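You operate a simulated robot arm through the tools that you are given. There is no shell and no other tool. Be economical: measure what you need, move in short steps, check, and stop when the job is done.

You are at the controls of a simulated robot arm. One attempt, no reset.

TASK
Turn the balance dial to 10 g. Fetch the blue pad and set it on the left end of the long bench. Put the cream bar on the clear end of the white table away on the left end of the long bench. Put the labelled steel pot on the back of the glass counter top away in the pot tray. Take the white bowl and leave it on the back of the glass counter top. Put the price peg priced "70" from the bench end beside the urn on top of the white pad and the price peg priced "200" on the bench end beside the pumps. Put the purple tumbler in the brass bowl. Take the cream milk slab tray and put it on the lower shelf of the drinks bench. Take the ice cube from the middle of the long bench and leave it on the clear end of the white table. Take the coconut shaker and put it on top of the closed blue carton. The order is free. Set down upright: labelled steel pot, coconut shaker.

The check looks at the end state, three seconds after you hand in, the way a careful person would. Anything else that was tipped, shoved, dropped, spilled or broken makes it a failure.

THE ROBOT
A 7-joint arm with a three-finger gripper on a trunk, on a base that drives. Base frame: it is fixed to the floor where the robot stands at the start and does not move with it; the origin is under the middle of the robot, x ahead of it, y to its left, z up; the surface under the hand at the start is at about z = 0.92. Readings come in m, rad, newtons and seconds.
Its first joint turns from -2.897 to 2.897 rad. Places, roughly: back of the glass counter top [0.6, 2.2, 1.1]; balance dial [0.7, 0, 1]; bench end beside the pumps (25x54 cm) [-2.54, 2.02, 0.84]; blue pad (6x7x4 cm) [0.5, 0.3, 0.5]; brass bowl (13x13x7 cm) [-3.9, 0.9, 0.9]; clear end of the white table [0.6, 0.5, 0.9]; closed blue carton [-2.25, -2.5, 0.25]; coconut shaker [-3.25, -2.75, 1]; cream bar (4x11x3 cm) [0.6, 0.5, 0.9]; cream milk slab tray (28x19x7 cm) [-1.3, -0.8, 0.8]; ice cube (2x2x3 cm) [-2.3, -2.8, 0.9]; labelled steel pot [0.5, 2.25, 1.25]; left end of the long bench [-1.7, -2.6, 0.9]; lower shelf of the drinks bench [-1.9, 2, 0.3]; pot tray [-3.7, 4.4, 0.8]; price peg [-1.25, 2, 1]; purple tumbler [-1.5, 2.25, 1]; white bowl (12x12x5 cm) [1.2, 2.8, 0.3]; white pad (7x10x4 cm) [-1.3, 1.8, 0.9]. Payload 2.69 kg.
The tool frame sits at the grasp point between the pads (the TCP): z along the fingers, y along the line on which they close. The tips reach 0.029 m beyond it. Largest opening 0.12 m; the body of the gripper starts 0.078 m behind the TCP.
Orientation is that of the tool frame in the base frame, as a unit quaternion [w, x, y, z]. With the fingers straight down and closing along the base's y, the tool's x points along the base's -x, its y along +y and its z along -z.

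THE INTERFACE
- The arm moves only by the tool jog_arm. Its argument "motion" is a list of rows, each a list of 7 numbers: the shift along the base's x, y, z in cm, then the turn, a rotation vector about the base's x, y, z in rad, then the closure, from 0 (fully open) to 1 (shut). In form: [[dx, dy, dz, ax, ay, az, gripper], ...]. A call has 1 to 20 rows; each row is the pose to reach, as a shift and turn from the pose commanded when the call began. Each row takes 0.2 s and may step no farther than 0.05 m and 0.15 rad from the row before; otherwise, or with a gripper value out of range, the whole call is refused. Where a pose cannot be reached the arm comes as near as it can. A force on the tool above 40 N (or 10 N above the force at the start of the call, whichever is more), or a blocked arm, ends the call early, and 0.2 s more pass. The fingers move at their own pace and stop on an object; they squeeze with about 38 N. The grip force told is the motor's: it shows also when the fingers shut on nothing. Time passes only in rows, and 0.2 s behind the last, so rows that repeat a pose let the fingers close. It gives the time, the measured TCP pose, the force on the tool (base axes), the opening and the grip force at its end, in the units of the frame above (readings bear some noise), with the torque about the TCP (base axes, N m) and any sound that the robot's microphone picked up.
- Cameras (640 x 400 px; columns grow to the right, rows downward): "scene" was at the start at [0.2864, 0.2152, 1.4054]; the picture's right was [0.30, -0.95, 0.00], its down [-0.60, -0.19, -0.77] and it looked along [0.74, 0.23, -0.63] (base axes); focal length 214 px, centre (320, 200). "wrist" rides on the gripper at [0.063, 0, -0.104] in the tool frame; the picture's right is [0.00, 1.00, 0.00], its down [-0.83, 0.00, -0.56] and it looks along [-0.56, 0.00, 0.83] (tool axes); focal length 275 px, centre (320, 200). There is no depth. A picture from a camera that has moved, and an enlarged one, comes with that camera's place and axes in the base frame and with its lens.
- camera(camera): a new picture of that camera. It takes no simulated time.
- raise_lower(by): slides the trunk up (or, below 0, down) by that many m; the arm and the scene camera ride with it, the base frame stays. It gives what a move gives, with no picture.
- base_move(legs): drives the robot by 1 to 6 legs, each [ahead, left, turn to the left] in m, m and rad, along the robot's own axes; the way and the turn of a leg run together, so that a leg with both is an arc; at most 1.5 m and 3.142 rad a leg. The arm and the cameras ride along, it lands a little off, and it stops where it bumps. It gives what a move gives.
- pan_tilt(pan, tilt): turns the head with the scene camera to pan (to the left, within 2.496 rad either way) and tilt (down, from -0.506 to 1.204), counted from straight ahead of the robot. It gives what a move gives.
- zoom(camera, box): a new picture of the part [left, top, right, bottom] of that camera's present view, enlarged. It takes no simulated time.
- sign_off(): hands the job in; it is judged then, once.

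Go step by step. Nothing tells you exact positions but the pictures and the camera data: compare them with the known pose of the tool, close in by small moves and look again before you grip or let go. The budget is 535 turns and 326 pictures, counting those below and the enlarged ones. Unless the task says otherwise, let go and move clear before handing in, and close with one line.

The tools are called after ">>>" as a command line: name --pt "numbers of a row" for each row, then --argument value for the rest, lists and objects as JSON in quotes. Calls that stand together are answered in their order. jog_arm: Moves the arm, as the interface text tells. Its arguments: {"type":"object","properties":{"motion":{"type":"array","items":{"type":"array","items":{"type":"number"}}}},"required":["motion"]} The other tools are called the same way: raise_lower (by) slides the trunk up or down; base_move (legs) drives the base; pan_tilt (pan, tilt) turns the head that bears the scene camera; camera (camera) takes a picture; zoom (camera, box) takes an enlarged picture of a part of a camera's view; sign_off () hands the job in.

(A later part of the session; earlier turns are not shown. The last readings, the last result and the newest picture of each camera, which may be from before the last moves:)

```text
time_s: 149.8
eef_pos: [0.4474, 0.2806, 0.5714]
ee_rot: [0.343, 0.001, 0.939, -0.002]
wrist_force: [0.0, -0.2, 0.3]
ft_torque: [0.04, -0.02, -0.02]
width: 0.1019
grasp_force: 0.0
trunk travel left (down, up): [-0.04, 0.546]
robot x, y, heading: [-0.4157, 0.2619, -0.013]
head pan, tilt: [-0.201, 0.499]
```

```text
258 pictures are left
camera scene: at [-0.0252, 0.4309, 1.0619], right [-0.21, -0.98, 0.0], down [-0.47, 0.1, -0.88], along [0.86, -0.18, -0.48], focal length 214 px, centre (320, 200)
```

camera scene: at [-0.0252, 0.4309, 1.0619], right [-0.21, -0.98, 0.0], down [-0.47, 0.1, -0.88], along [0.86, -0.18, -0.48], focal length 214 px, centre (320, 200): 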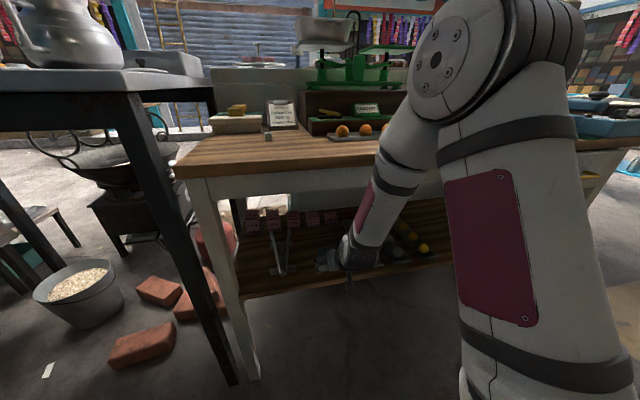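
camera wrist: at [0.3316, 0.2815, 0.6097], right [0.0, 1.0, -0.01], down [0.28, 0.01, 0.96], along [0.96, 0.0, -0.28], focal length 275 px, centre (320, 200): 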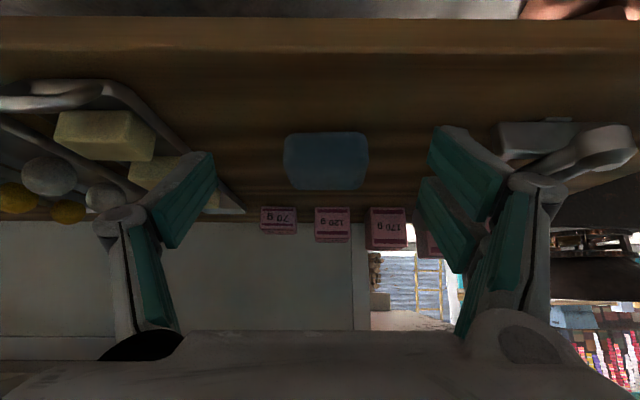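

Well aligned in y. Drive 8 cm further, lower 4 cm, then check.

>>> base_move --legs '[[0.083, 0.005, 0]]'

>>> raise_lower --by -0.036

>>> camera --camera "wrist"

```text
time_s: 150.9
eef_pos: [0.5297, 0.2846, 0.5704]
ee_rot: [0.342, 0.0, 0.94, -0.002]
wrist_force: [0.8, -0.9, 0.6]
ft_torque: [-0.02, 0.01, 0.03]
width: 0.1019
grasp_force: 0.0
trunk travel left (down, up): [-0.04, 0.546]
robot x, y, heading: [-0.3305, 0.2633, -0.006]
head pan, tilt: [-0.201, 0.499]
```

```text
time_s: 151.7
eef_pos: [0.5296, 0.2851, 0.5346]
ee_rot: [0.342, 0.0, 0.94, -0.002]
wrist_force: [-0.1, 0.1, 0.5]
ft_torque: [-0.03, 0.01, 0.02]
width: 0.1021
grasp_force: 0.0
trunk travel left (down, up): [-0.004, 0.582]
robot x, y, heading: [-0.3316, 0.2683, -0.005]
head pan, tilt: [-0.201, 0.499]
```

```text
257 pictures are left
camera wrist: at [0.4143, 0.2863, 0.5737], right [0.0, 1.0, -0.01], down [0.28, 0.01, 0.96], along [0.96, 0.0, -0.28], focal length 275 px, centre (320, 200)
```

wrist: 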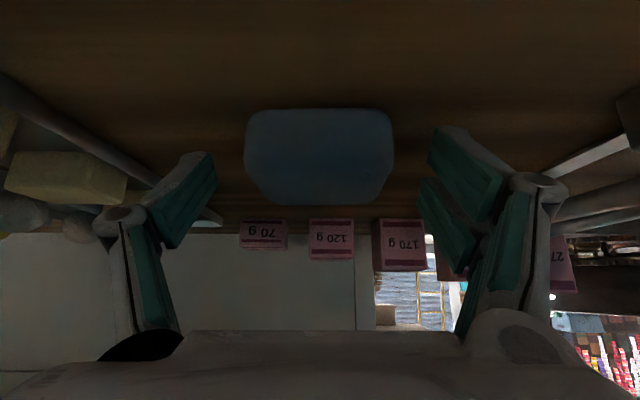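

>>> jog_arm --pt "1 0.05 -0.2 0 0 0 0.15" --pt "1.6 0.05 -0.4 0 0 0 0.15" --pt "1.6 0.05 -0.4 0 0 0 0.5" --pt "1.6 0.05 -0.4 0 0 0 0.8" --pt "1.6 0.05 -0.4 0 0 0 1" --pt "1.6 0.05 -0.4 0 0 0 1"

>>> camera --camera "wrist"

```text
time_s: 152.8
eef_pos: [0.5473, 0.2898, 0.5353]
ee_rot: [0.347, -0.002, 0.938, 0.0]
wrist_force: [-6.7, 0.0, 15.5]
ft_torque: [0.35, 0.36, 0.27]
width: 0.0643
grasp_force: 38.4
trunk travel left (down, up): [-0.004, 0.582]
robot x, y, heading: [-0.3338, 0.2653, -0.007]
head pan, tilt: [-0.201, 0.499]
stopped in row 5: the force on the tool passed its limit at 41 N (the readings are from after the stop); the commanded pose is now the measured one
```

```text
256 pictures are left
camera wrist: at [0.432, 0.2893, 0.5723], right [-0.01, 1.0, 0.0], down [0.27, 0.01, 0.96], along [0.96, 0.0, -0.27], focal length 275 px, centre (320, 200)
```

wrist: 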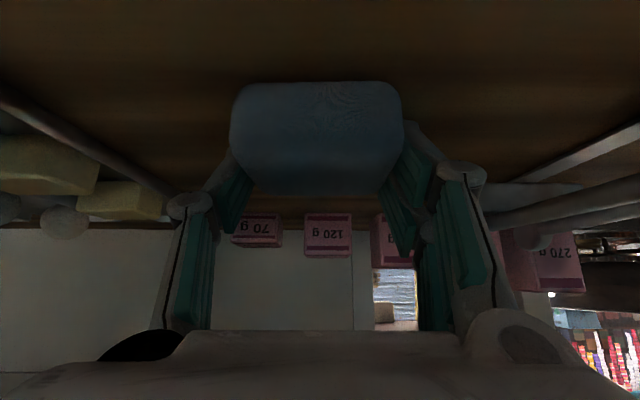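

Gripped. Lift with the trunk and check.

>>> raise_lower --by 0.08

>>> camera --camera "wrist"

```text
time_s: 154.0
eef_pos: [0.5477, 0.2894, 0.6138]
ee_rot: [0.345, -0.002, 0.938, 0.0]
wrist_force: [-0.8, 0.1, 0.0]
ft_torque: [-0.03, 0.01, 0.01]
width: 0.0643
grasp_force: 37.8
trunk travel left (down, up): [-0.084, 0.502]
robot x, y, heading: [-0.3302, 0.2629, -0.005]
head pan, tilt: [-0.201, 0.499]
```

```text
255 pictures are left
camera wrist: at [0.432, 0.2894, 0.6513], right [-0.01, 1.0, 0.0], down [0.27, 0.01, 0.96], along [0.96, 0.0, -0.27], focal length 275 px, centre (320, 200)
```

wrist: 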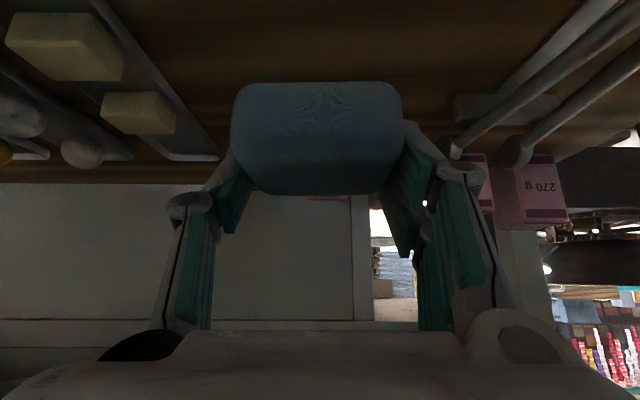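

Pad held. I back out, raise, and set it temporarily on the clear table front so I can regrasp it from above.

>>> base_move --legs '[[-0.4, 0, 0]]'

>>> raise_lower --by 0.42

>>> base_move --legs '[[0, 0.085, 0.005], [0.31, 0, 0]]'

>>> camera --camera "wrist"

>>> camera --camera "scene"

```text
time_s: 156.5
eef_pos: [0.1457, 0.2946, 0.6133]
ee_rot: [0.347, -0.003, 0.938, 0.001]
wrist_force: [-0.5, 0.3, -0.4]
ft_torque: [-0.01, 0.01, 0.01]
width: 0.064
grasp_force: 37.2
trunk travel left (down, up): [-0.084, 0.502]
robot x, y, heading: [-0.7355, 0.2674, 0.005]
head pan, tilt: [-0.201, 0.499]
```

```text
refused: 0.42 is not a number from -0.4 to 0.4
```

```text
time_s: 159.3
eef_pos: [0.4624, 0.3813, 0.6128]
ee_rot: [0.346, -0.004, 0.938, 0.001]
wrist_force: [0.4, 0.9, -0.3]
ft_torque: [0.03, 0.02, 0.01]
width: 0.0639
grasp_force: 37.6
trunk travel left (down, up): [-0.084, 0.502]
robot x, y, heading: [-0.4159, 0.3553, 0.003]
head pan, tilt: [-0.201, 0.499]
```

```text
254 pictures are left
camera wrist: at [0.3476, 0.3799, 0.6513], right [-0.01, 1.0, 0.0], down [0.27, 0.01, 0.96], along [0.96, 0.01, -0.27], focal length 275 px, centre (320, 200)
```

wrist: 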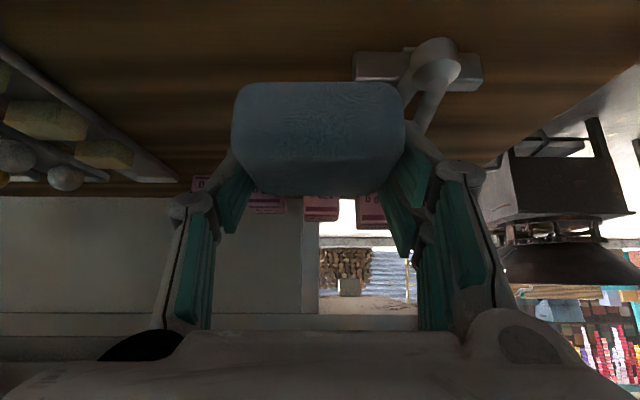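

```text
253 pictures are left
camera scene: at [-0.0275, 0.5246, 1.1057], right [-0.2, -0.98, 0.0], down [-0.47, 0.1, -0.88], along [0.86, -0.18, -0.48], focal length 214 px, centre (320, 200)
```

scene: 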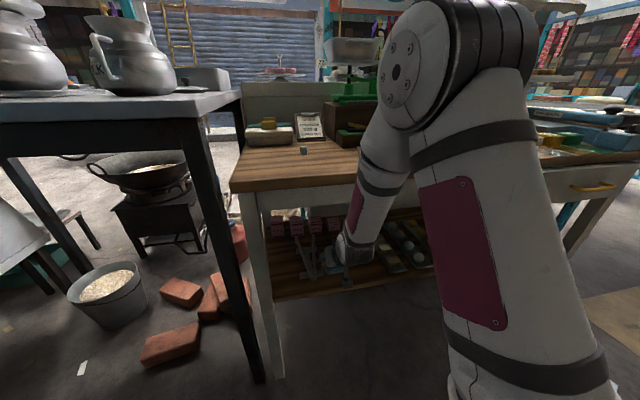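

The raise was refused (limit 0.4), so the hand went back under the shelf without contact. Back out, raise 0.4, return.

>>> base_move --legs '[[-0.33, 0, 0]]'

>>> raise_lower --by 0.4

```text
time_s: 161.5
eef_pos: [0.1302, 0.3808, 0.6132]
ee_rot: [0.346, -0.004, 0.938, 0.0]
wrist_force: [-0.3, 0.0, -0.9]
ft_torque: [0.0, 0.0, 0.0]
width: 0.0641
grasp_force: 38.2
trunk travel left (down, up): [-0.084, 0.502]
robot x, y, heading: [-0.7458, 0.3533, 0.004]
head pan, tilt: [-0.201, 0.499]
```

```text
time_s: 165.3
eef_pos: [0.1302, 0.3801, 1.0132]
ee_rot: [0.346, -0.004, 0.938, 0.002]
wrist_force: [-0.3, -0.6, -0.5]
ft_torque: [0.01, 0.01, 0.05]
width: 0.0641
grasp_force: 38.2
trunk travel left (down, up): [-0.484, 0.102]
robot x, y, heading: [-0.7477, 0.3574, -0.002]
head pan, tilt: [-0.201, 0.499]
```

>>> base_move --legs '[[0.33, -0.01, 0.005]]'

>>> camera --camera "wrist"

>>> camera --camera "scene"

```text
time_s: 167.5
eef_pos: [0.4627, 0.3776, 1.0125]
ee_rot: [0.346, -0.007, 0.938, 0.002]
wrist_force: [-1.0, 0.1, -0.1]
ft_torque: [0.03, 0.0, 0.01]
width: 0.0639
grasp_force: 38.1
trunk travel left (down, up): [-0.484, 0.102]
robot x, y, heading: [-0.4147, 0.3465, 0.009]
head pan, tilt: [-0.201, 0.499]
```

```text
252 pictures are left
camera wrist: at [0.3483, 0.3766, 1.0514], right [-0.02, 1.0, 0.0], down [0.27, 0.01, 0.96], along [0.96, 0.02, -0.27], focal length 275 px, centre (320, 200)
```

wrist: 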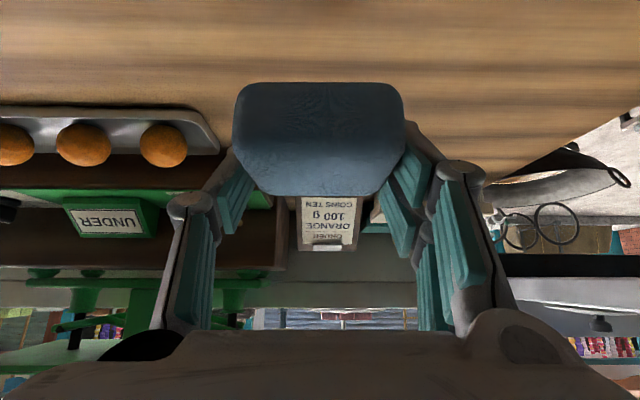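

```text
251 pictures are left
camera scene: at [-0.187, 0.5176, 1.5063], right [-0.19, -0.98, 0.0], down [-0.47, 0.09, -0.88], along [0.86, -0.17, -0.48], focal length 214 px, centre (320, 200)
```

scene: 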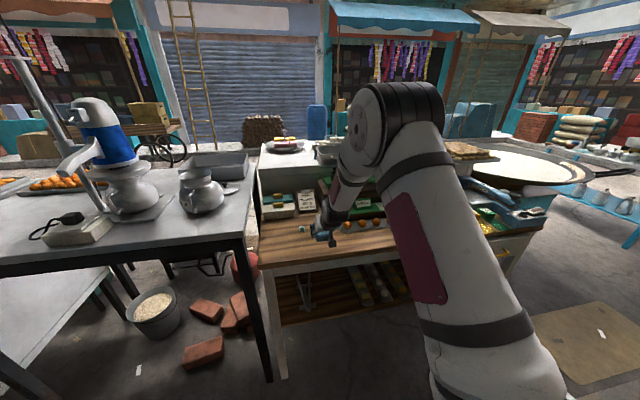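

>>> raise_lower --by -0.047

>>> jog_arm --pt "0 0 -0.3 0 0 0 1" --pt "0 0 -0.6 0 0 0 1" --pt "0 0 -0.9 0 0 0 1" --pt "0 0 -1.2 0 0 0 1" --pt "0 0 -1.5 0 0 0 1" --pt "0 0 -1.8 0 0 0 1"

```text
time_s: 168.4
eef_pos: [0.4629, 0.3781, 0.9667]
ee_rot: [0.347, -0.007, 0.938, 0.001]
wrist_force: [0.7, 1.0, -0.5]
ft_torque: [0.02, 0.0, 0.0]
width: 0.0636
grasp_force: 37.9
trunk travel left (down, up): [-0.437, 0.149]
robot x, y, heading: [-0.4131, 0.3432, 0.007]
head pan, tilt: [-0.201, 0.499]
```

```text
time_s: 169.8
eef_pos: [0.4651, 0.3779, 0.9556]
ee_rot: [0.351, -0.006, 0.936, 0.002]
wrist_force: [-3.3, 0.1, 15.2]
ft_torque: [-0.12, 0.51, 0.06]
width: 0.0642
grasp_force: 38.6
trunk travel left (down, up): [-0.437, 0.149]
robot x, y, heading: [-0.4168, 0.348, 0.008]
head pan, tilt: [-0.201, 0.499]
stopped in row 6: the force on the tool passed its limit at 45 N (the readings are from after the stop); the commanded pose is now the measured one
```

>>> jog_arm --pt "0 0 0.2 0 0 0 1" --pt "0 0 0.2 0 0 0 0.4" --pt "0 0 0.2 0 0 0 0.15" --pt "0 0 0.2 0 0 0 0.15" --pt "-2 0 2.5 0 0 0 0.1" --pt "-4 0 5.5 0 0 0 0" --pt "-6 0 8.5 0 0 0 0" --pt "-6 0 12 0 0.14 0 0" --pt "-6 0 15 0 0.28 0 0" --pt "-6 0 18 0 0.42 0 0" --pt "-5 0 20 0 0.56 0 0" --pt "-4 0 20 0 0.7 0 0" --pt "-4 0 20 0 0.7 0 0"

>>> camera --camera "wrist"

```text
time_s: 172.6
eef_pos: [0.4243, 0.3771, 1.1521]
ee_rot: [0.006, -0.005, 1.0, 0.005]
wrist_force: [0.1, 0.5, -0.7]
ft_torque: [-0.02, -0.01, 0.01]
width: 0.1199
grasp_force: 0.1
trunk travel left (down, up): [-0.437, 0.149]
robot x, y, heading: [-0.4172, 0.3426, 0.011]
head pan, tilt: [-0.201, 0.499]
```

```text
250 pictures are left
camera wrist: at [0.3607, 0.3762, 1.256], right [-0.02, 1.0, 0.01], down [0.82, 0.01, 0.57], along [0.57, 0.02, -0.82], focal length 275 px, centre (320, 200)
```

wrist: 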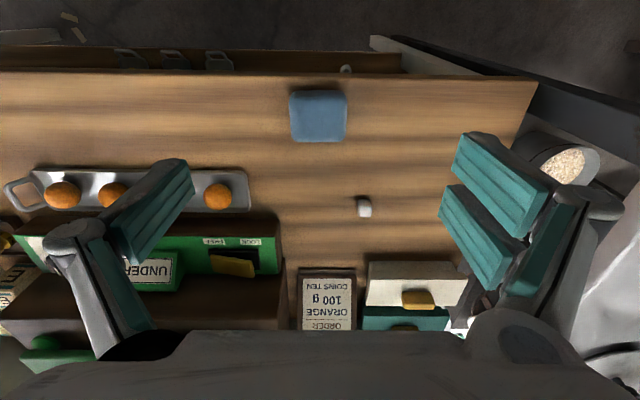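

Pad at (0.458, 0.376). Descend vertically and grasp it.

>>> jog_arm --pt "2 0 -3 0 0 0 0.15" --pt "3.4 0 -7 0 0 0 0.15" --pt "3.4 0 -11 0 0 0 0.15" --pt "3.4 0 -15 0 0 0 0.15" --pt "3.4 0 -18 0 0 0 0.15" --pt "3.4 0 -19.9 0 0 0 0.15" --pt "3.4 0 -19.9 0 0 0 0.15"

>>> camera --camera "wrist"

```text
time_s: 174.2
eef_pos: [0.4589, 0.3766, 0.9539]
ee_rot: [0.007, -0.005, 1.0, 0.005]
wrist_force: [0.6, -0.1, -0.7]
ft_torque: [0.02, -0.01, 0.02]
width: 0.102
grasp_force: 0.1
trunk travel left (down, up): [-0.437, 0.149]
robot x, y, heading: [-0.4183, 0.3475, 0.005]
head pan, tilt: [-0.201, 0.499]
```

```text
249 pictures are left
camera wrist: at [0.395, 0.376, 1.0566], right [-0.02, 1.0, 0.01], down [0.82, 0.01, 0.57], along [0.57, 0.02, -0.82], focal length 275 px, centre (320, 200)
```

wrist: 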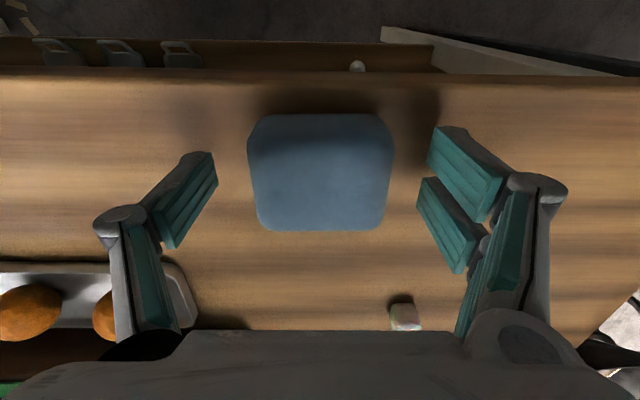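

>>> jog_arm --pt "0 0 -0.1 0 0 0 0.5" --pt "0 0 -0.1 0 0 0 1" --pt "0 0 -0.1 0 0 0 1" --pt "0 0 0.3 0 0 0 1" --pt "0 0 4 0 0 0 1" --pt "0 0 8 0 0 0 1" --pt "-2 0 12 0 0 0 1" --pt "-5 0 15 0 0 0 1" --pt "-8 0 18 0 0 0 1" --pt "-11 0 20 0 0 0 1" --pt "-14 -1 22 0 0 0 1" --pt "-17 -2 23 0 0 0 1" --pt "-21 -3 23 0 0 0 1" --pt "-25 -3 23 0 0 0 1" --pt "-29 -3 23 0 0 0 1" --pt "-31 -3 23 0 0 0 1"

>>> camera --camera "wrist"

```text
time_s: 177.6
eef_pos: [0.1498, 0.3471, 1.1833]
ee_rot: [0.007, -0.005, 1.0, 0.003]
wrist_force: [0.2, 0.2, -0.1]
ft_torque: [-0.01, 0.0, 0.02]
width: 0.0641
grasp_force: 37.9
trunk travel left (down, up): [-0.437, 0.149]
robot x, y, heading: [-0.4159, 0.3441, 0.005]
head pan, tilt: [-0.201, 0.499]
```

```text
248 pictures are left
camera wrist: at [0.0853, 0.3465, 1.2872], right [-0.02, 1.0, 0.01], down [0.82, 0.01, 0.57], along [0.57, 0.02, -0.82], focal length 275 px, centre (320, 200)
```

wrist: 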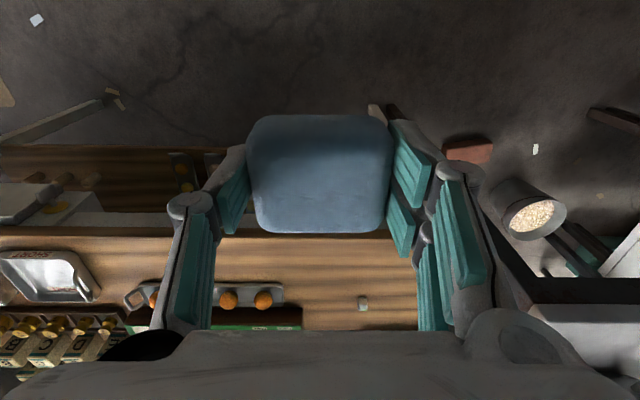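

Pad held vertically. I drive back to the long bench.

>>> base_move --legs '[[0, 0.26, 0], [0, 0, 3.136], [1.5, 0, 0], [0.04, 0, 0], [0, 0, 1.57], [1.5, 0, 0]]'

>>> pan_tilt --pan 0.1 --tilt 0.6

>>> camera --camera "scene"

```text
time_s: 205.3
eef_pos: [-1.8958, -1.518, 1.1843]
ee_rot: [0.008, 0.701, 0.713, -0.002]
wrist_force: [0.9, -0.2, -1.7]
ft_torque: [0.01, 0.0, 0.03]
width: 0.064
grasp_force: 38.3
trunk travel left (down, up): [-0.437, 0.149]
robot x, y, heading: [-1.9029, -0.953, -1.559]
head pan, tilt: [-0.201, 0.499]
```

```text
time_s: 206.1
eef_pos: [-1.8965, -1.5192, 1.1841]
ee_rot: [0.008, 0.701, 0.713, -0.001]
wrist_force: [0.1, -0.5, 0.0]
ft_torque: [-0.02, 0.01, 0.0]
width: 0.064
grasp_force: 37.8
trunk travel left (down, up): [-0.437, 0.149]
robot x, y, heading: [-1.9036, -0.9494, -1.558]
head pan, tilt: [0.099, 0.6]
```

```text
247 pictures are left
camera scene: at [-1.7005, -1.2175, 1.4498], right [-0.99, -0.11, 0.0], down [-0.06, 0.56, -0.83], along [0.09, -0.82, -0.56], focal length 214 px, centre (320, 200)
```

scene: 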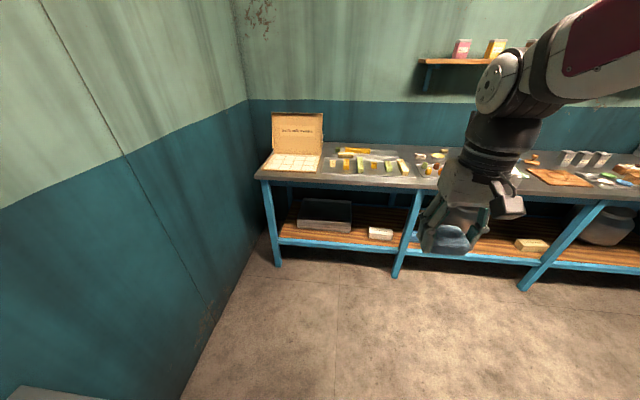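

>>> base_move --legs '[[0.88, 0, -0.012]]'

>>> jog_arm --pt "0 -3 0 0 0 0 1" --pt "0 -6 -1 0 0 0 1" --pt "0 -9 -2 0 0 0 1" --pt "0 -12 -3 0 0 0 1" --pt "0 -15 -4 0 0 0 1" --pt "0 -15 -4 0 0 0 1"

>>> camera --camera "wrist"

>>> pan_tilt --pan 0.1 --tilt 0.75

>>> camera --camera "scene"

```text
time_s: 210.7
eef_pos: [-1.8994, -2.399, 1.1844]
ee_rot: [0.008, 0.707, 0.708, -0.001]
wrist_force: [-0.6, -0.5, 0.5]
ft_torque: [0.01, -0.05, -0.02]
width: 0.0638
grasp_force: 38.1
trunk travel left (down, up): [-0.437, 0.149]
robot x, y, heading: [-1.8954, -1.8315, -1.578]
head pan, tilt: [0.099, 0.6]
```

```text
time_s: 212.1
eef_pos: [-1.8989, -2.5511, 1.1449]
ee_rot: [0.008, 0.706, 0.709, -0.002]
wrist_force: [-0.1, 0.5, -1.0]
ft_torque: [-0.02, -0.01, -0.06]
width: 0.0639
grasp_force: 37.7
trunk travel left (down, up): [-0.437, 0.149]
robot x, y, heading: [-1.9011, -1.8326, -1.573]
head pan, tilt: [0.099, 0.6]
```

```text
246 pictures are left
camera wrist: at [-1.9002, -2.4857, 1.2474], right [1.0, 0.01, 0.01], down [0.0, -0.82, 0.57], along [0.01, -0.57, -0.82], focal length 275 px, centre (320, 200)
```

wrist: 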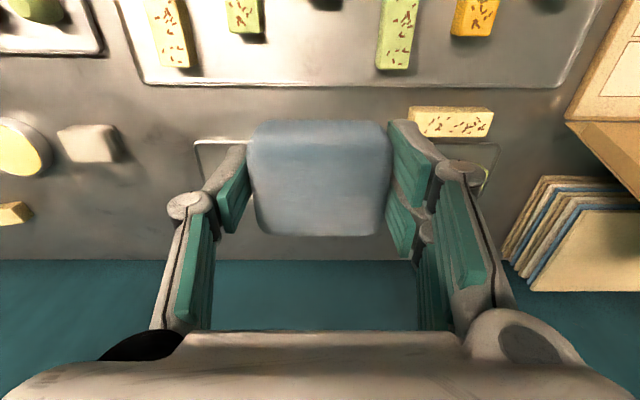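

```text
time_s: 212.8
eef_pos: [-1.899, -2.55, 1.1439]
ee_rot: [0.008, 0.705, 0.709, -0.002]
wrist_force: [0.8, -0.2, -0.2]
ft_torque: [-0.03, 0.0, 0.0]
width: 0.0636
grasp_force: 38.4
trunk travel left (down, up): [-0.437, 0.149]
robot x, y, heading: [-1.8976, -1.8334, -1.571]
head pan, tilt: [0.099, 0.75]
```

```text
245 pictures are left
camera scene: at [-1.6997, -2.0968, 1.437], right [-1.0, -0.1, 0.0], down [-0.07, 0.68, -0.73], along [0.07, -0.73, -0.68], focal length 214 px, centre (320, 200)
```

scene: 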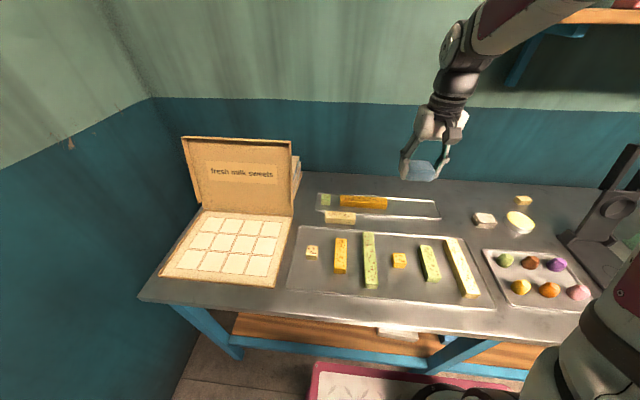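

Gap centre y≈-2.61; pad depth 5.5 cm fits. I move over and lower.

>>> jog_arm --pt "0 -3 -3 0 0 0 1" --pt "0 -6.2 -6 0 0 0 1" --pt "0 -6.2 -10 0 0 0 1" --pt "0 -6.2 -14 0 0 0 1" --pt "0 -6.2 -18 0 0 0 1" --pt "0 -6.2 -21 0 0 0 1" --pt "0 -6.2 -22.5 0 0 0 1" --pt "0 -6.2 -22.5 0 0 0 1"

>>> camera --camera "wrist"

>>> zoom --camera "scene" --box '[290, 150, 490, 275]'

```text
time_s: 214.6
eef_pos: [-1.8993, -2.6123, 0.9194]
ee_rot: [0.006, 0.706, 0.708, -0.002]
wrist_force: [0.0, -0.2, -0.4]
ft_torque: [0.0, 0.0, -0.01]
width: 0.0639
grasp_force: 38.2
trunk travel left (down, up): [-0.437, 0.149]
robot x, y, heading: [-1.897, -1.8341, -1.568]
head pan, tilt: [0.099, 0.75]
```

```text
244 pictures are left
camera wrist: at [-1.9001, -2.5468, 1.0226], right [1.0, 0.01, 0.01], down [0.0, -0.82, 0.57], along [0.01, -0.57, -0.82], focal length 275 px, centre (320, 200)
```

wrist: 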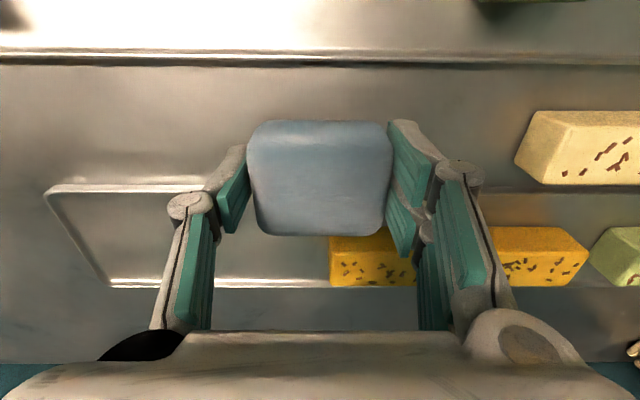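

```text
3.20 times, centred on (390, 212) of scene
camera zoom: at [-1.6997, -2.0968, 1.4369], right [-1.0, -0.1, 0.0], down [-0.07, 0.68, -0.73], along [0.07, -0.73, -0.68], focal length 686 px, centre (96, 160)
```

zoom: 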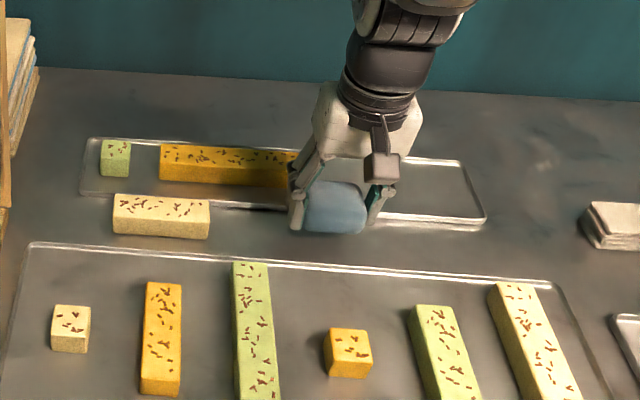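

>>> jog_arm --pt "0 0 -0.6 0 0 0 1" --pt "0 0 -1.2 0 0 0 1" --pt "0 0 -1.6 0 0 0 1" --pt "0 0 -2 0 0 0 1" --pt "0 0 -2.3 0 0 0 1" --pt "0 0 -2.6 0 0 0 1" --pt "0 0 -2.9 0 0 0 1" --pt "0 0 -3.2 0 0 0 1"

```text
time_s: 216.4
eef_pos: [-1.8995, -2.6121, 0.8906]
ee_rot: [0.01, 0.705, 0.709, -0.004]
wrist_force: [0.9, 6.9, 36.9]
ft_torque: [0.15, 0.0, -0.01]
width: 0.0643
grasp_force: 38.1
trunk travel left (down, up): [-0.437, 0.149]
robot x, y, heading: [-1.8994, -1.8374, -1.567]
head pan, tilt: [0.099, 0.75]
```

Contact. Raise slightly, release and go up.

>>> jog_arm --pt "0 0 0.3 0 0 0 1" --pt "0 0 0.3 0 0 0 0.38" --pt "0 0 0.3 0 0 0 0.35" --pt "0 0 1 0 0 0 0.35" --pt "0 0 4 0 0 0 0.3" --pt "0 0 8 0 0 0 0.2" --pt "0 2 12 0 0 0 0.1" --pt "0 5 15 0 0 0 0" --pt "0 8 18 0 0 0 0" --pt "0 11 21 0 0 0 0" --pt "0 14 24 0 0 0 0" --pt "0 17 27 0 0 0 0" --pt "0 17 27 0 0 0 0"

>>> camera --camera "wrist"

>>> zoom --camera "scene" --box '[290, 150, 490, 275]'

```text
time_s: 219.2
eef_pos: [-1.9005, -2.4387, 1.1572]
ee_rot: [0.008, 0.707, 0.707, -0.003]
wrist_force: [-0.2, -0.3, -0.6]
ft_torque: [-0.01, 0.01, 0.04]
width: 0.1197
grasp_force: 0.2
trunk travel left (down, up): [-0.437, 0.149]
robot x, y, heading: [-1.8945, -1.8356, -1.574]
head pan, tilt: [0.099, 0.75]
```

```text
242 pictures are left
camera wrist: at [-1.9014, -2.3742, 1.2609], right [1.0, 0.01, 0.01], down [0.0, -0.82, 0.57], along [0.01, -0.57, -0.82], focal length 275 px, centre (320, 200)
```

wrist: 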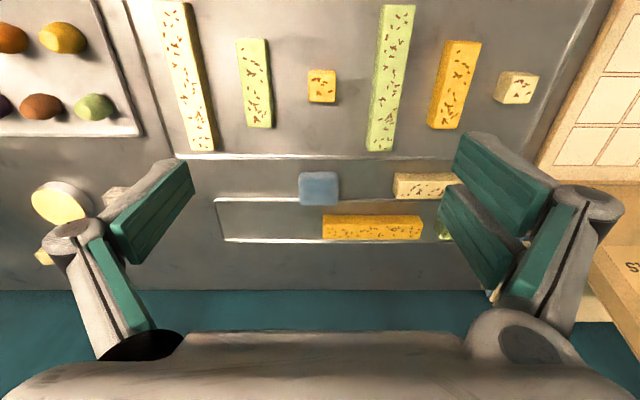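

```text
3.20 times, centred on (390, 212) of scene
camera zoom: at [-1.6997, -2.0969, 1.4369], right [-1.0, -0.1, 0.0], down [-0.07, 0.68, -0.73], along [0.07, -0.73, -0.68], focal length 686 px, centre (96, 160)
```

zoom: 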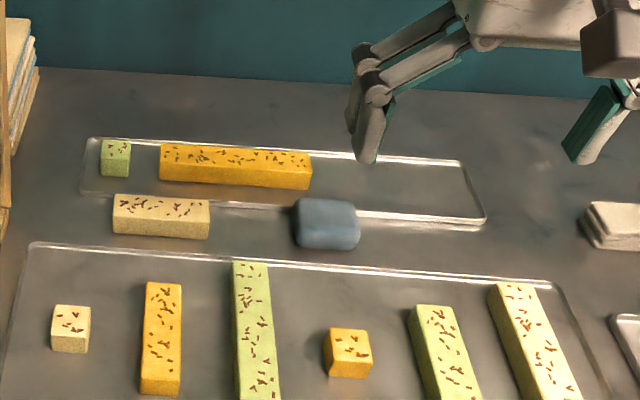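

Pad sits flat. To be safely inside the "left end", I nudge it 5 cm closer (regrasp, lift slightly, shift +x).

>>> jog_arm --pt "0 -4 -3 0 0 0 0.2" --pt "0 -8 -6 0 0 0 0.35" --pt "0 -12 -9 0 0 0 0.35" --pt "0 -15 -12 0 0 0 0.35" --pt "0 -17.3 -16 0 0 0 0.35" --pt "0 -17.3 -20 0 0 0 0.35" --pt "0 -17.3 -24 0 0 0 0.35" --pt "0 -17.3 -26.2 0 0 0 0.35" --pt "0 -17.3 -26.2 0 0 0 1" --pt "0 -17.3 -26.2 0 0 0 1" --pt "0 -17.3 -24.5 0 0 0 1" --pt "3 -17.3 -24 0 0 0 1" --pt "5.3 -17.3 -24 0 0 0 1" --pt "5.3 -17.3 -25.5 0 0 0 1" --pt "5.3 -17.3 -25.9 0 0 0 1" --pt "5.3 -17.3 -26.2 0 0 0 1" --pt "5.3 -17.3 -26.5 0 0 0 1"

>>> camera --camera "wrist"

```text
time_s: 222.8
eef_pos: [-1.847, -2.6154, 0.8957]
ee_rot: [0.01, 0.706, 0.708, -0.004]
wrist_force: [0.7, 4.1, 35.5]
ft_torque: [0.37, 0.07, 0.02]
width: 0.0642
grasp_force: 37.7
trunk travel left (down, up): [-0.437, 0.149]
robot x, y, heading: [-1.897, -1.8356, -1.573]
head pan, tilt: [0.099, 0.75]
```

```text
240 pictures are left
camera wrist: at [-1.8471, -2.5492, 0.9986], right [1.0, 0.01, 0.01], down [0.0, -0.82, 0.57], along [0.01, -0.57, -0.82], focal length 275 px, centre (320, 200)
```

wrist: 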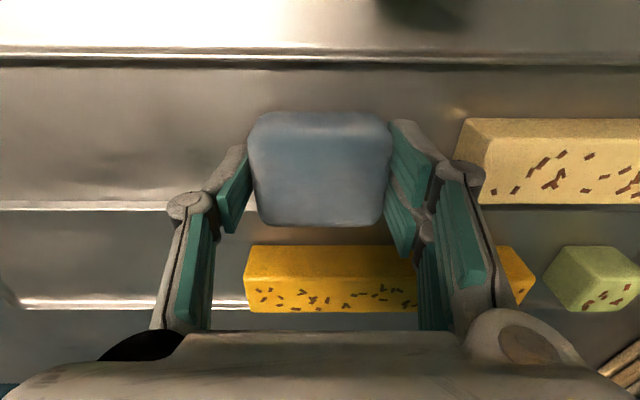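

>>> jog_arm --pt "0 0 0.3 0 0 0 1" --pt "0 0 0.3 0 0 0 0.4" --pt "0 0 0.3 0 0 0 0.38" --pt "0 0 1 0 0 0 0.38" --pt "0 0 4 0 0 0 0.38" --pt "0 0 8 0 0 0 0.2" --pt "0 2 12 0 0 0 0.1" --pt "0 5 15 0 0 0 0" --pt "0 8 18 0 0 0 0" --pt "0 11 21 0 0 0 0" --pt "-2 14 24 0 0 0 0" --pt "-4 17 27 0 0 0 0" --pt "-4 17 27 0 0 0 0"

>>> zoom --camera "scene" --box '[290, 150, 490, 275]'

>>> pan_tilt --pan -0.9 --tilt 0.5

>>> camera --camera "scene"

```text
time_s: 225.6
eef_pos: [-1.8857, -2.4446, 1.1607]
ee_rot: [0.007, 0.706, 0.709, -0.001]
wrist_force: [0.2, 0.1, -0.3]
ft_torque: [0.02, -0.03, -0.04]
width: 0.1196
grasp_force: 0.0
trunk travel left (down, up): [-0.437, 0.149]
robot x, y, heading: [-1.897, -1.8333, -1.573]
head pan, tilt: [0.099, 0.75]
```

```text
3.20 times, centred on (390, 212) of scene
camera zoom: at [-1.6997, -2.0969, 1.4369], right [-1.0, -0.1, 0.0], down [-0.07, 0.68, -0.73], along [0.07, -0.73, -0.68], focal length 686 px, centre (96, 160)
```

zoom: 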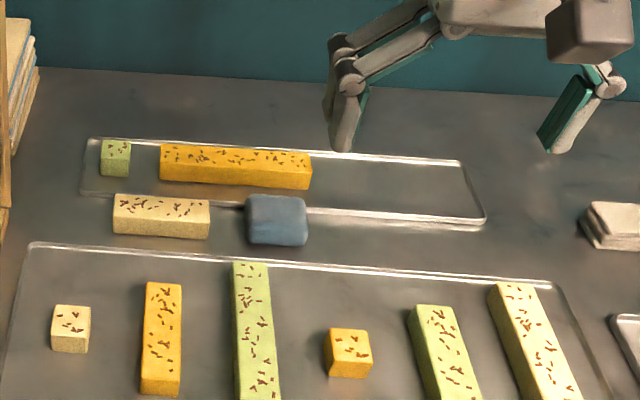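

```text
time_s: 226.9
eef_pos: [-1.8856, -2.445, 1.16]
ee_rot: [0.008, 0.706, 0.709, -0.001]
wrist_force: [0.2, -1.1, 0.2]
ft_torque: [-0.03, -0.01, -0.02]
width: 0.12
grasp_force: 0.0
trunk travel left (down, up): [-0.437, 0.149]
robot x, y, heading: [-1.8957, -1.8329, -1.571]
head pan, tilt: [-0.901, 0.499]
```

```text
238 pictures are left
camera scene: at [-1.7792, -2.0707, 1.4589], right [-0.62, 0.78, 0.0], down [0.38, 0.3, -0.88], along [-0.69, -0.54, -0.48], focal length 214 px, centre (320, 200)
```

scene: 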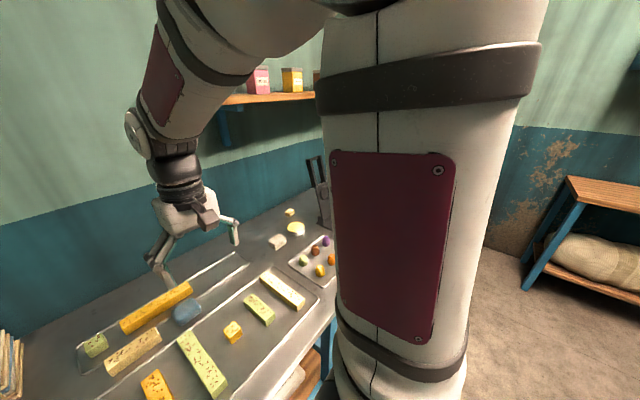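

Both items are well placed. Next the coconut shaker; I retract and slide along the bench to x≈-3.05.

>>> jog_arm --pt "0 4 2 0 0 0 0" --pt "0 8 4 0 0 0 0" --pt "0 10 6 0 0 0 0"

>>> base_move --legs '[[-0.05, -1.15, 0]]'

>>> pan_tilt --pan -0.35 --tilt 0.6

>>> camera --camera "scene"

```text
time_s: 227.7
eef_pos: [-1.886, -2.3418, 1.2219]
ee_rot: [0.008, 0.706, 0.708, -0.002]
wrist_force: [0.2, -0.5, 0.2]
ft_torque: [0.07, -0.03, -0.02]
width: 0.1199
grasp_force: 0.0
trunk travel left (down, up): [-0.437, 0.149]
robot x, y, heading: [-1.8989, -1.8383, -1.572]
head pan, tilt: [-0.901, 0.499]
```

```text
time_s: 233.6
eef_pos: [-3.0433, -2.2924, 1.2217]
ee_rot: [0.008, 0.704, 0.71, -0.002]
wrist_force: [0.5, 0.2, 0.4]
ft_torque: [-0.01, -0.02, 0.02]
width: 0.1199
grasp_force: 0.0
trunk travel left (down, up): [-0.437, 0.149]
robot x, y, heading: [-3.0555, -1.7844, -1.569]
head pan, tilt: [-0.901, 0.499]
```

```text
time_s: 234.6
eef_pos: [-3.0437, -2.293, 1.2214]
ee_rot: [0.008, 0.704, 0.71, -0.002]
wrist_force: [-0.4, -0.2, 0.1]
ft_torque: [-0.03, -0.04, 0.0]
width: 0.1201
grasp_force: 0.0
trunk travel left (down, up): [-0.437, 0.149]
robot x, y, heading: [-3.0582, -1.784, -1.568]
head pan, tilt: [-0.351, 0.6]
```

```text
237 pictures are left
camera scene: at [-2.8964, -2.0472, 1.4498], right [-0.94, 0.34, 0.0], down [0.19, 0.53, -0.83], along [-0.28, -0.78, -0.56], focal length 214 px, centre (320, 200)
```

scene: 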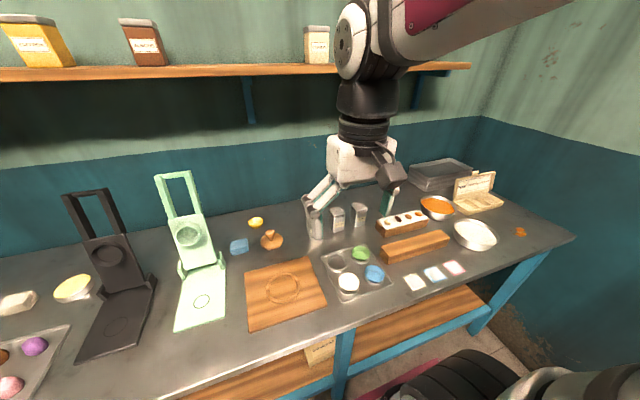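

>>> zoom --camera "scene" --box '[280, 165, 420, 260]'

>>> camera --camera "wrist"

```text
4.21 times, centred on (350, 212) of scene
camera zoom: at [-2.8964, -2.0472, 1.4498], right [-0.94, 0.34, 0.0], down [0.19, 0.53, -0.83], along [-0.28, -0.78, -0.56], focal length 903 px, centre (194, 147)
```

zoom: 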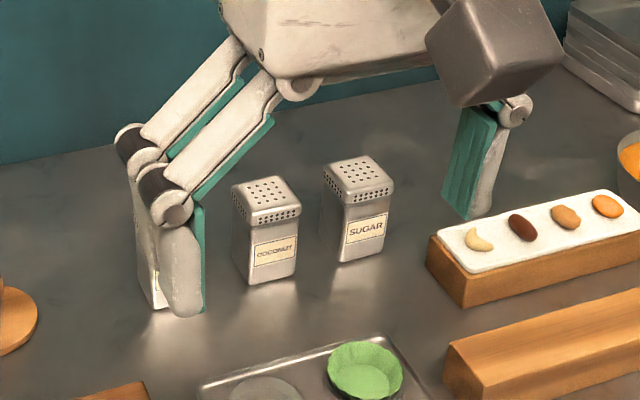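

```text
235 pictures are left
camera wrist: at [-3.0443, -2.2279, 1.3247], right [1.0, 0.01, 0.01], down [0.0, -0.82, 0.57], along [0.01, -0.57, -0.82], focal length 275 px, centre (320, 200)
```

wrist: 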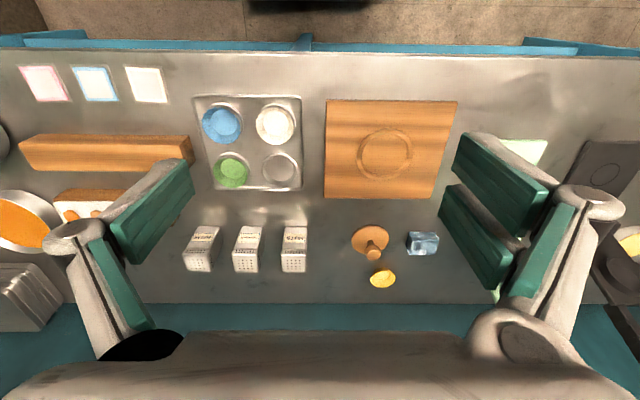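

Three shakers: SUGAR, COCONUT (middle) and another. Before choosing a grasp, I look at where the closed blue carton is under the bench.

>>> base_move --legs '[[-0.5, 0.7, 0]]'

>>> pan_tilt --pan 0.0 --tilt 0.7

>>> raise_lower --by -0.38

>>> camera --camera "scene"

>>> camera --camera "wrist"

```text
time_s: 239.1
eef_pos: [-2.3447, -1.7934, 1.222]
ee_rot: [0.008, 0.705, 0.709, -0.001]
wrist_force: [0.3, 0.4, 0.3]
ft_torque: [-0.02, 0.02, -0.01]
width: 0.12
grasp_force: 0.0
trunk travel left (down, up): [-0.437, 0.149]
robot x, y, heading: [-2.3596, -1.2859, -1.564]
head pan, tilt: [-0.351, 0.6]
```

```text
time_s: 239.9
eef_pos: [-2.3453, -1.7925, 1.2211]
ee_rot: [0.008, 0.705, 0.709, -0.002]
wrist_force: [-0.6, -1.0, 0.4]
ft_torque: [-0.02, -0.03, 0.01]
width: 0.1201
grasp_force: 0.0
trunk travel left (down, up): [-0.437, 0.149]
robot x, y, heading: [-2.3612, -1.282, -1.563]
head pan, tilt: [0.0, 0.7]
```

```text
time_s: 243.6
eef_pos: [-2.3446, -1.7923, 0.842]
ee_rot: [0.009, 0.704, 0.71, -0.002]
wrist_force: [0.0, -0.3, 0.3]
ft_torque: [-0.02, 0.0, 0.01]
width: 0.1201
grasp_force: 0.1
trunk travel left (down, up): [-0.057, 0.529]
robot x, y, heading: [-2.3575, -1.2845, -1.57]
head pan, tilt: [0.0, 0.7]
```

```text
234 pictures are left
camera scene: at [-2.1678, -1.6695, 1.0611], right [-1.0, 0.0, 0.0], down [0.0, 0.64, -0.76], along [0.0, -0.76, -0.64], focal length 214 px, centre (320, 200)
```

scene: 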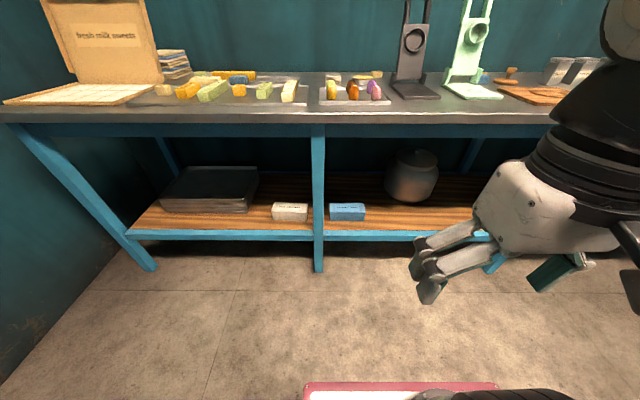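

```text
233 pictures are left
camera wrist: at [-2.3465, -1.7279, 0.9448], right [1.0, 0.01, 0.01], down [0.01, -0.82, 0.57], along [0.01, -0.57, -0.82], focal length 275 px, centre (320, 200)
```

wrist: 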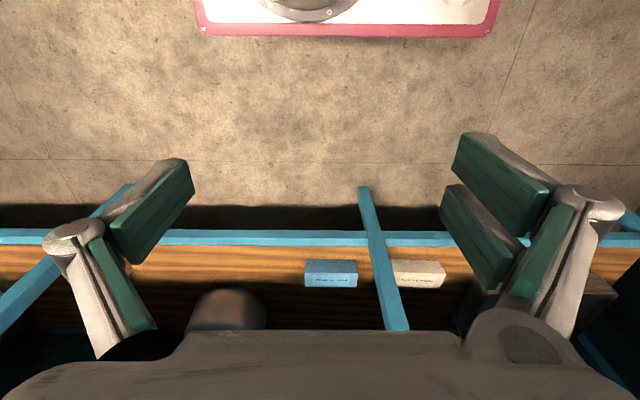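

>>> zoom --camera "scene" --box '[240, 110, 440, 250]'

```text
2.86 times, centred on (340, 180) of scene
camera zoom: at [-2.1678, -1.6695, 1.0611], right [-1.0, 0.0, 0.0], down [0.0, 0.64, -0.76], along [0.0, -0.76, -0.64], focal length 613 px, centre (263, 257)
```

zoom: 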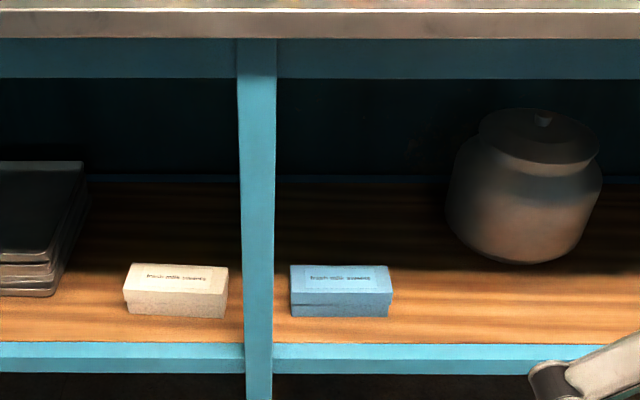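

The blue carton (top z≈0.345) sits near the front of the lower shelf at about (-2.30, -2.455). I test in free space whether the pitched hand reaches that low.

>>> raise_lower --by -0.055

>>> jog_arm --pt "0 -3 0 -0.1 0 0 0" --pt "0 -6 -1 -0.2 0 0 0" --pt "0 -9 -2 -0.3 0 0 0" --pt "0 -12 -4 -0.4 0 0 0" --pt "0 -15 -6 -0.5 0 0 0" --pt "0 -18 -9 -0.6 0 0 0" --pt "0 -21 -12 -0.7 0 0 0" --pt "0 -24 -15 -0.7 0 0 0" --pt "0 -27 -18 -0.7 0 0 0" --pt "0 -30 -21 -0.7 0 0 0" --pt "0 -33 -24 -0.7 0 0 0" --pt "0 -35 -28 -0.7 0 0 0" --pt "0 -35 -32 -0.7 0 0 0" --pt "0 -35 -36 -0.7 0 0 0" --pt "0 -35 -39 -0.7 0 0 0" --pt "0 -35 -39 -0.7 0 0 0"

```text
time_s: 244.6
eef_pos: [-2.3463, -1.7933, 0.7874]
ee_rot: [0.007, 0.705, 0.709, -0.002]
wrist_force: [-0.3, 0.6, -0.7]
ft_torque: [0.01, 0.01, 0.01]
width: 0.1197
grasp_force: 0.1
trunk travel left (down, up): [-0.002, 0.584]
robot x, y, heading: [-2.3575, -1.2848, -1.567]
head pan, tilt: [0.0, 0.7]
```

```text
time_s: 248.0
eef_pos: [-2.3445, -2.1434, 0.3967]
ee_rot: [0.248, 0.66, 0.665, -0.246]
wrist_force: [0.7, 0.0, -1.0]
ft_torque: [0.02, 0.0, 0.01]
width: 0.1201
grasp_force: 0.1
out of reach, approached as far as the arm can: row 6, 7, 8, 9
trunk travel left (down, up): [-0.002, 0.584]
robot x, y, heading: [-2.3605, -1.2852, -1.567]
head pan, tilt: [0.0, 0.7]
```

Reachable. I keep this hand pose, raise the trunk, and drive to the coconut shaker so it is grasped at the same pitch and stays upright.

>>> raise_lower --by 0.4

>>> raise_lower --by 0.18

>>> base_move --legs '[[0, -0.84, 0], [0.36, 0, 0]]'

>>> camera --camera "wrist"

>>> camera --camera "scene"

```text
time_s: 251.8
eef_pos: [-2.3453, -2.1431, 0.7968]
ee_rot: [0.249, 0.659, 0.666, -0.246]
wrist_force: [-1.0, -0.4, 0.0]
ft_torque: [0.01, 0.0, 0.0]
width: 0.1201
grasp_force: 0.2
trunk travel left (down, up): [-0.402, 0.184]
robot x, y, heading: [-2.3573, -1.2851, -1.565]
head pan, tilt: [0.0, 0.7]
```

```text
time_s: 253.8
eef_pos: [-2.3445, -2.1439, 0.9756]
ee_rot: [0.249, 0.659, 0.666, -0.245]
wrist_force: [1.0, 0.1, -0.3]
ft_torque: [0.0, 0.02, 0.01]
width: 0.12
grasp_force: 0.0
trunk travel left (down, up): [-0.582, 0.004]
robot x, y, heading: [-2.3565, -1.283, -1.568]
head pan, tilt: [0.0, 0.7]
```

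```text
time_s: 260.3
eef_pos: [-3.1948, -2.5169, 0.977]
ee_rot: [0.249, 0.659, 0.666, -0.245]
wrist_force: [-0.1, 0.6, -0.2]
ft_torque: [0.02, -0.02, -0.02]
width: 0.1199
grasp_force: 0.0
trunk travel left (down, up): [-0.582, 0.004]
robot x, y, heading: [-3.2066, -1.6592, -1.569]
head pan, tilt: [0.0, 0.7]
```

```text
231 pictures are left
camera wrist: at [-3.1964, -2.4003, 1.014], right [1.0, 0.01, 0.0], down [0.0, -0.26, 0.96], along [0.01, -0.96, -0.26], focal length 275 px, centre (320, 200)
```

wrist: 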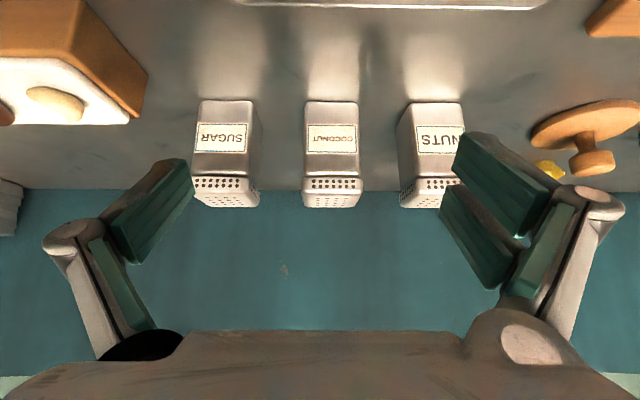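

```text
230 pictures are left
camera scene: at [-3.0177, -1.7729, 1.5862], right [-1.0, 0.0, 0.0], down [0.0, 0.64, -0.76], along [0.0, -0.76, -0.64], focal length 214 px, centre (320, 200)
```

scene: 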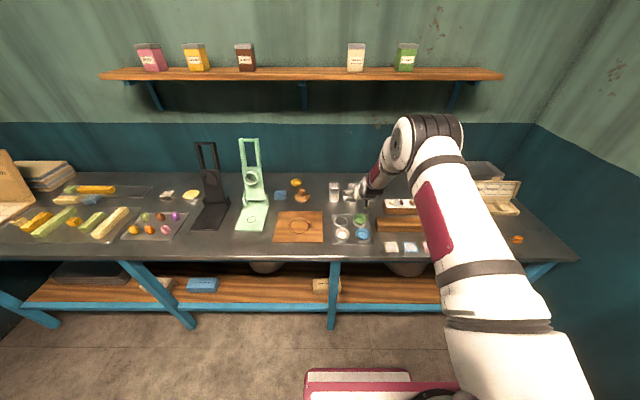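

The coconut shaker is centred at (-3.183, -2.646) with ~4.5 cm gaps either side. I half close to 8 cm and advance around it.

>>> jog_arm --pt "1.2 -1 -1 0 0 0 0.33" --pt "1.2 -3.5 -2.5 0 0 0 0.33" --pt "1.2 -6 -4 0 0 0 0.33" --pt "1.2 -9 -5.5 0 0 0 0.33" --pt "1.2 -9 -5.5 0 0 0 0.33"

>>> camera --camera "wrist"

```text
time_s: 261.5
eef_pos: [-3.1834, -2.6045, 0.9209]
ee_rot: [0.249, 0.659, 0.666, -0.245]
wrist_force: [0.7, 0.5, -0.4]
ft_torque: [0.01, 0.0, 0.01]
width: 0.0802
grasp_force: 0.0
trunk travel left (down, up): [-0.582, 0.004]
robot x, y, heading: [-3.2125, -1.6574, -1.567]
head pan, tilt: [0.0, 0.7]
```

```text
229 pictures are left
camera wrist: at [-3.184, -2.4891, 0.9585], right [1.0, 0.01, 0.0], down [0.0, -0.26, 0.96], along [0.01, -0.96, -0.26], focal length 275 px, centre (320, 200)
```

wrist: 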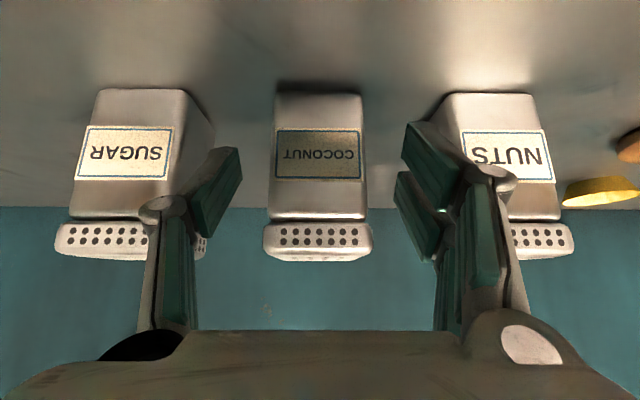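

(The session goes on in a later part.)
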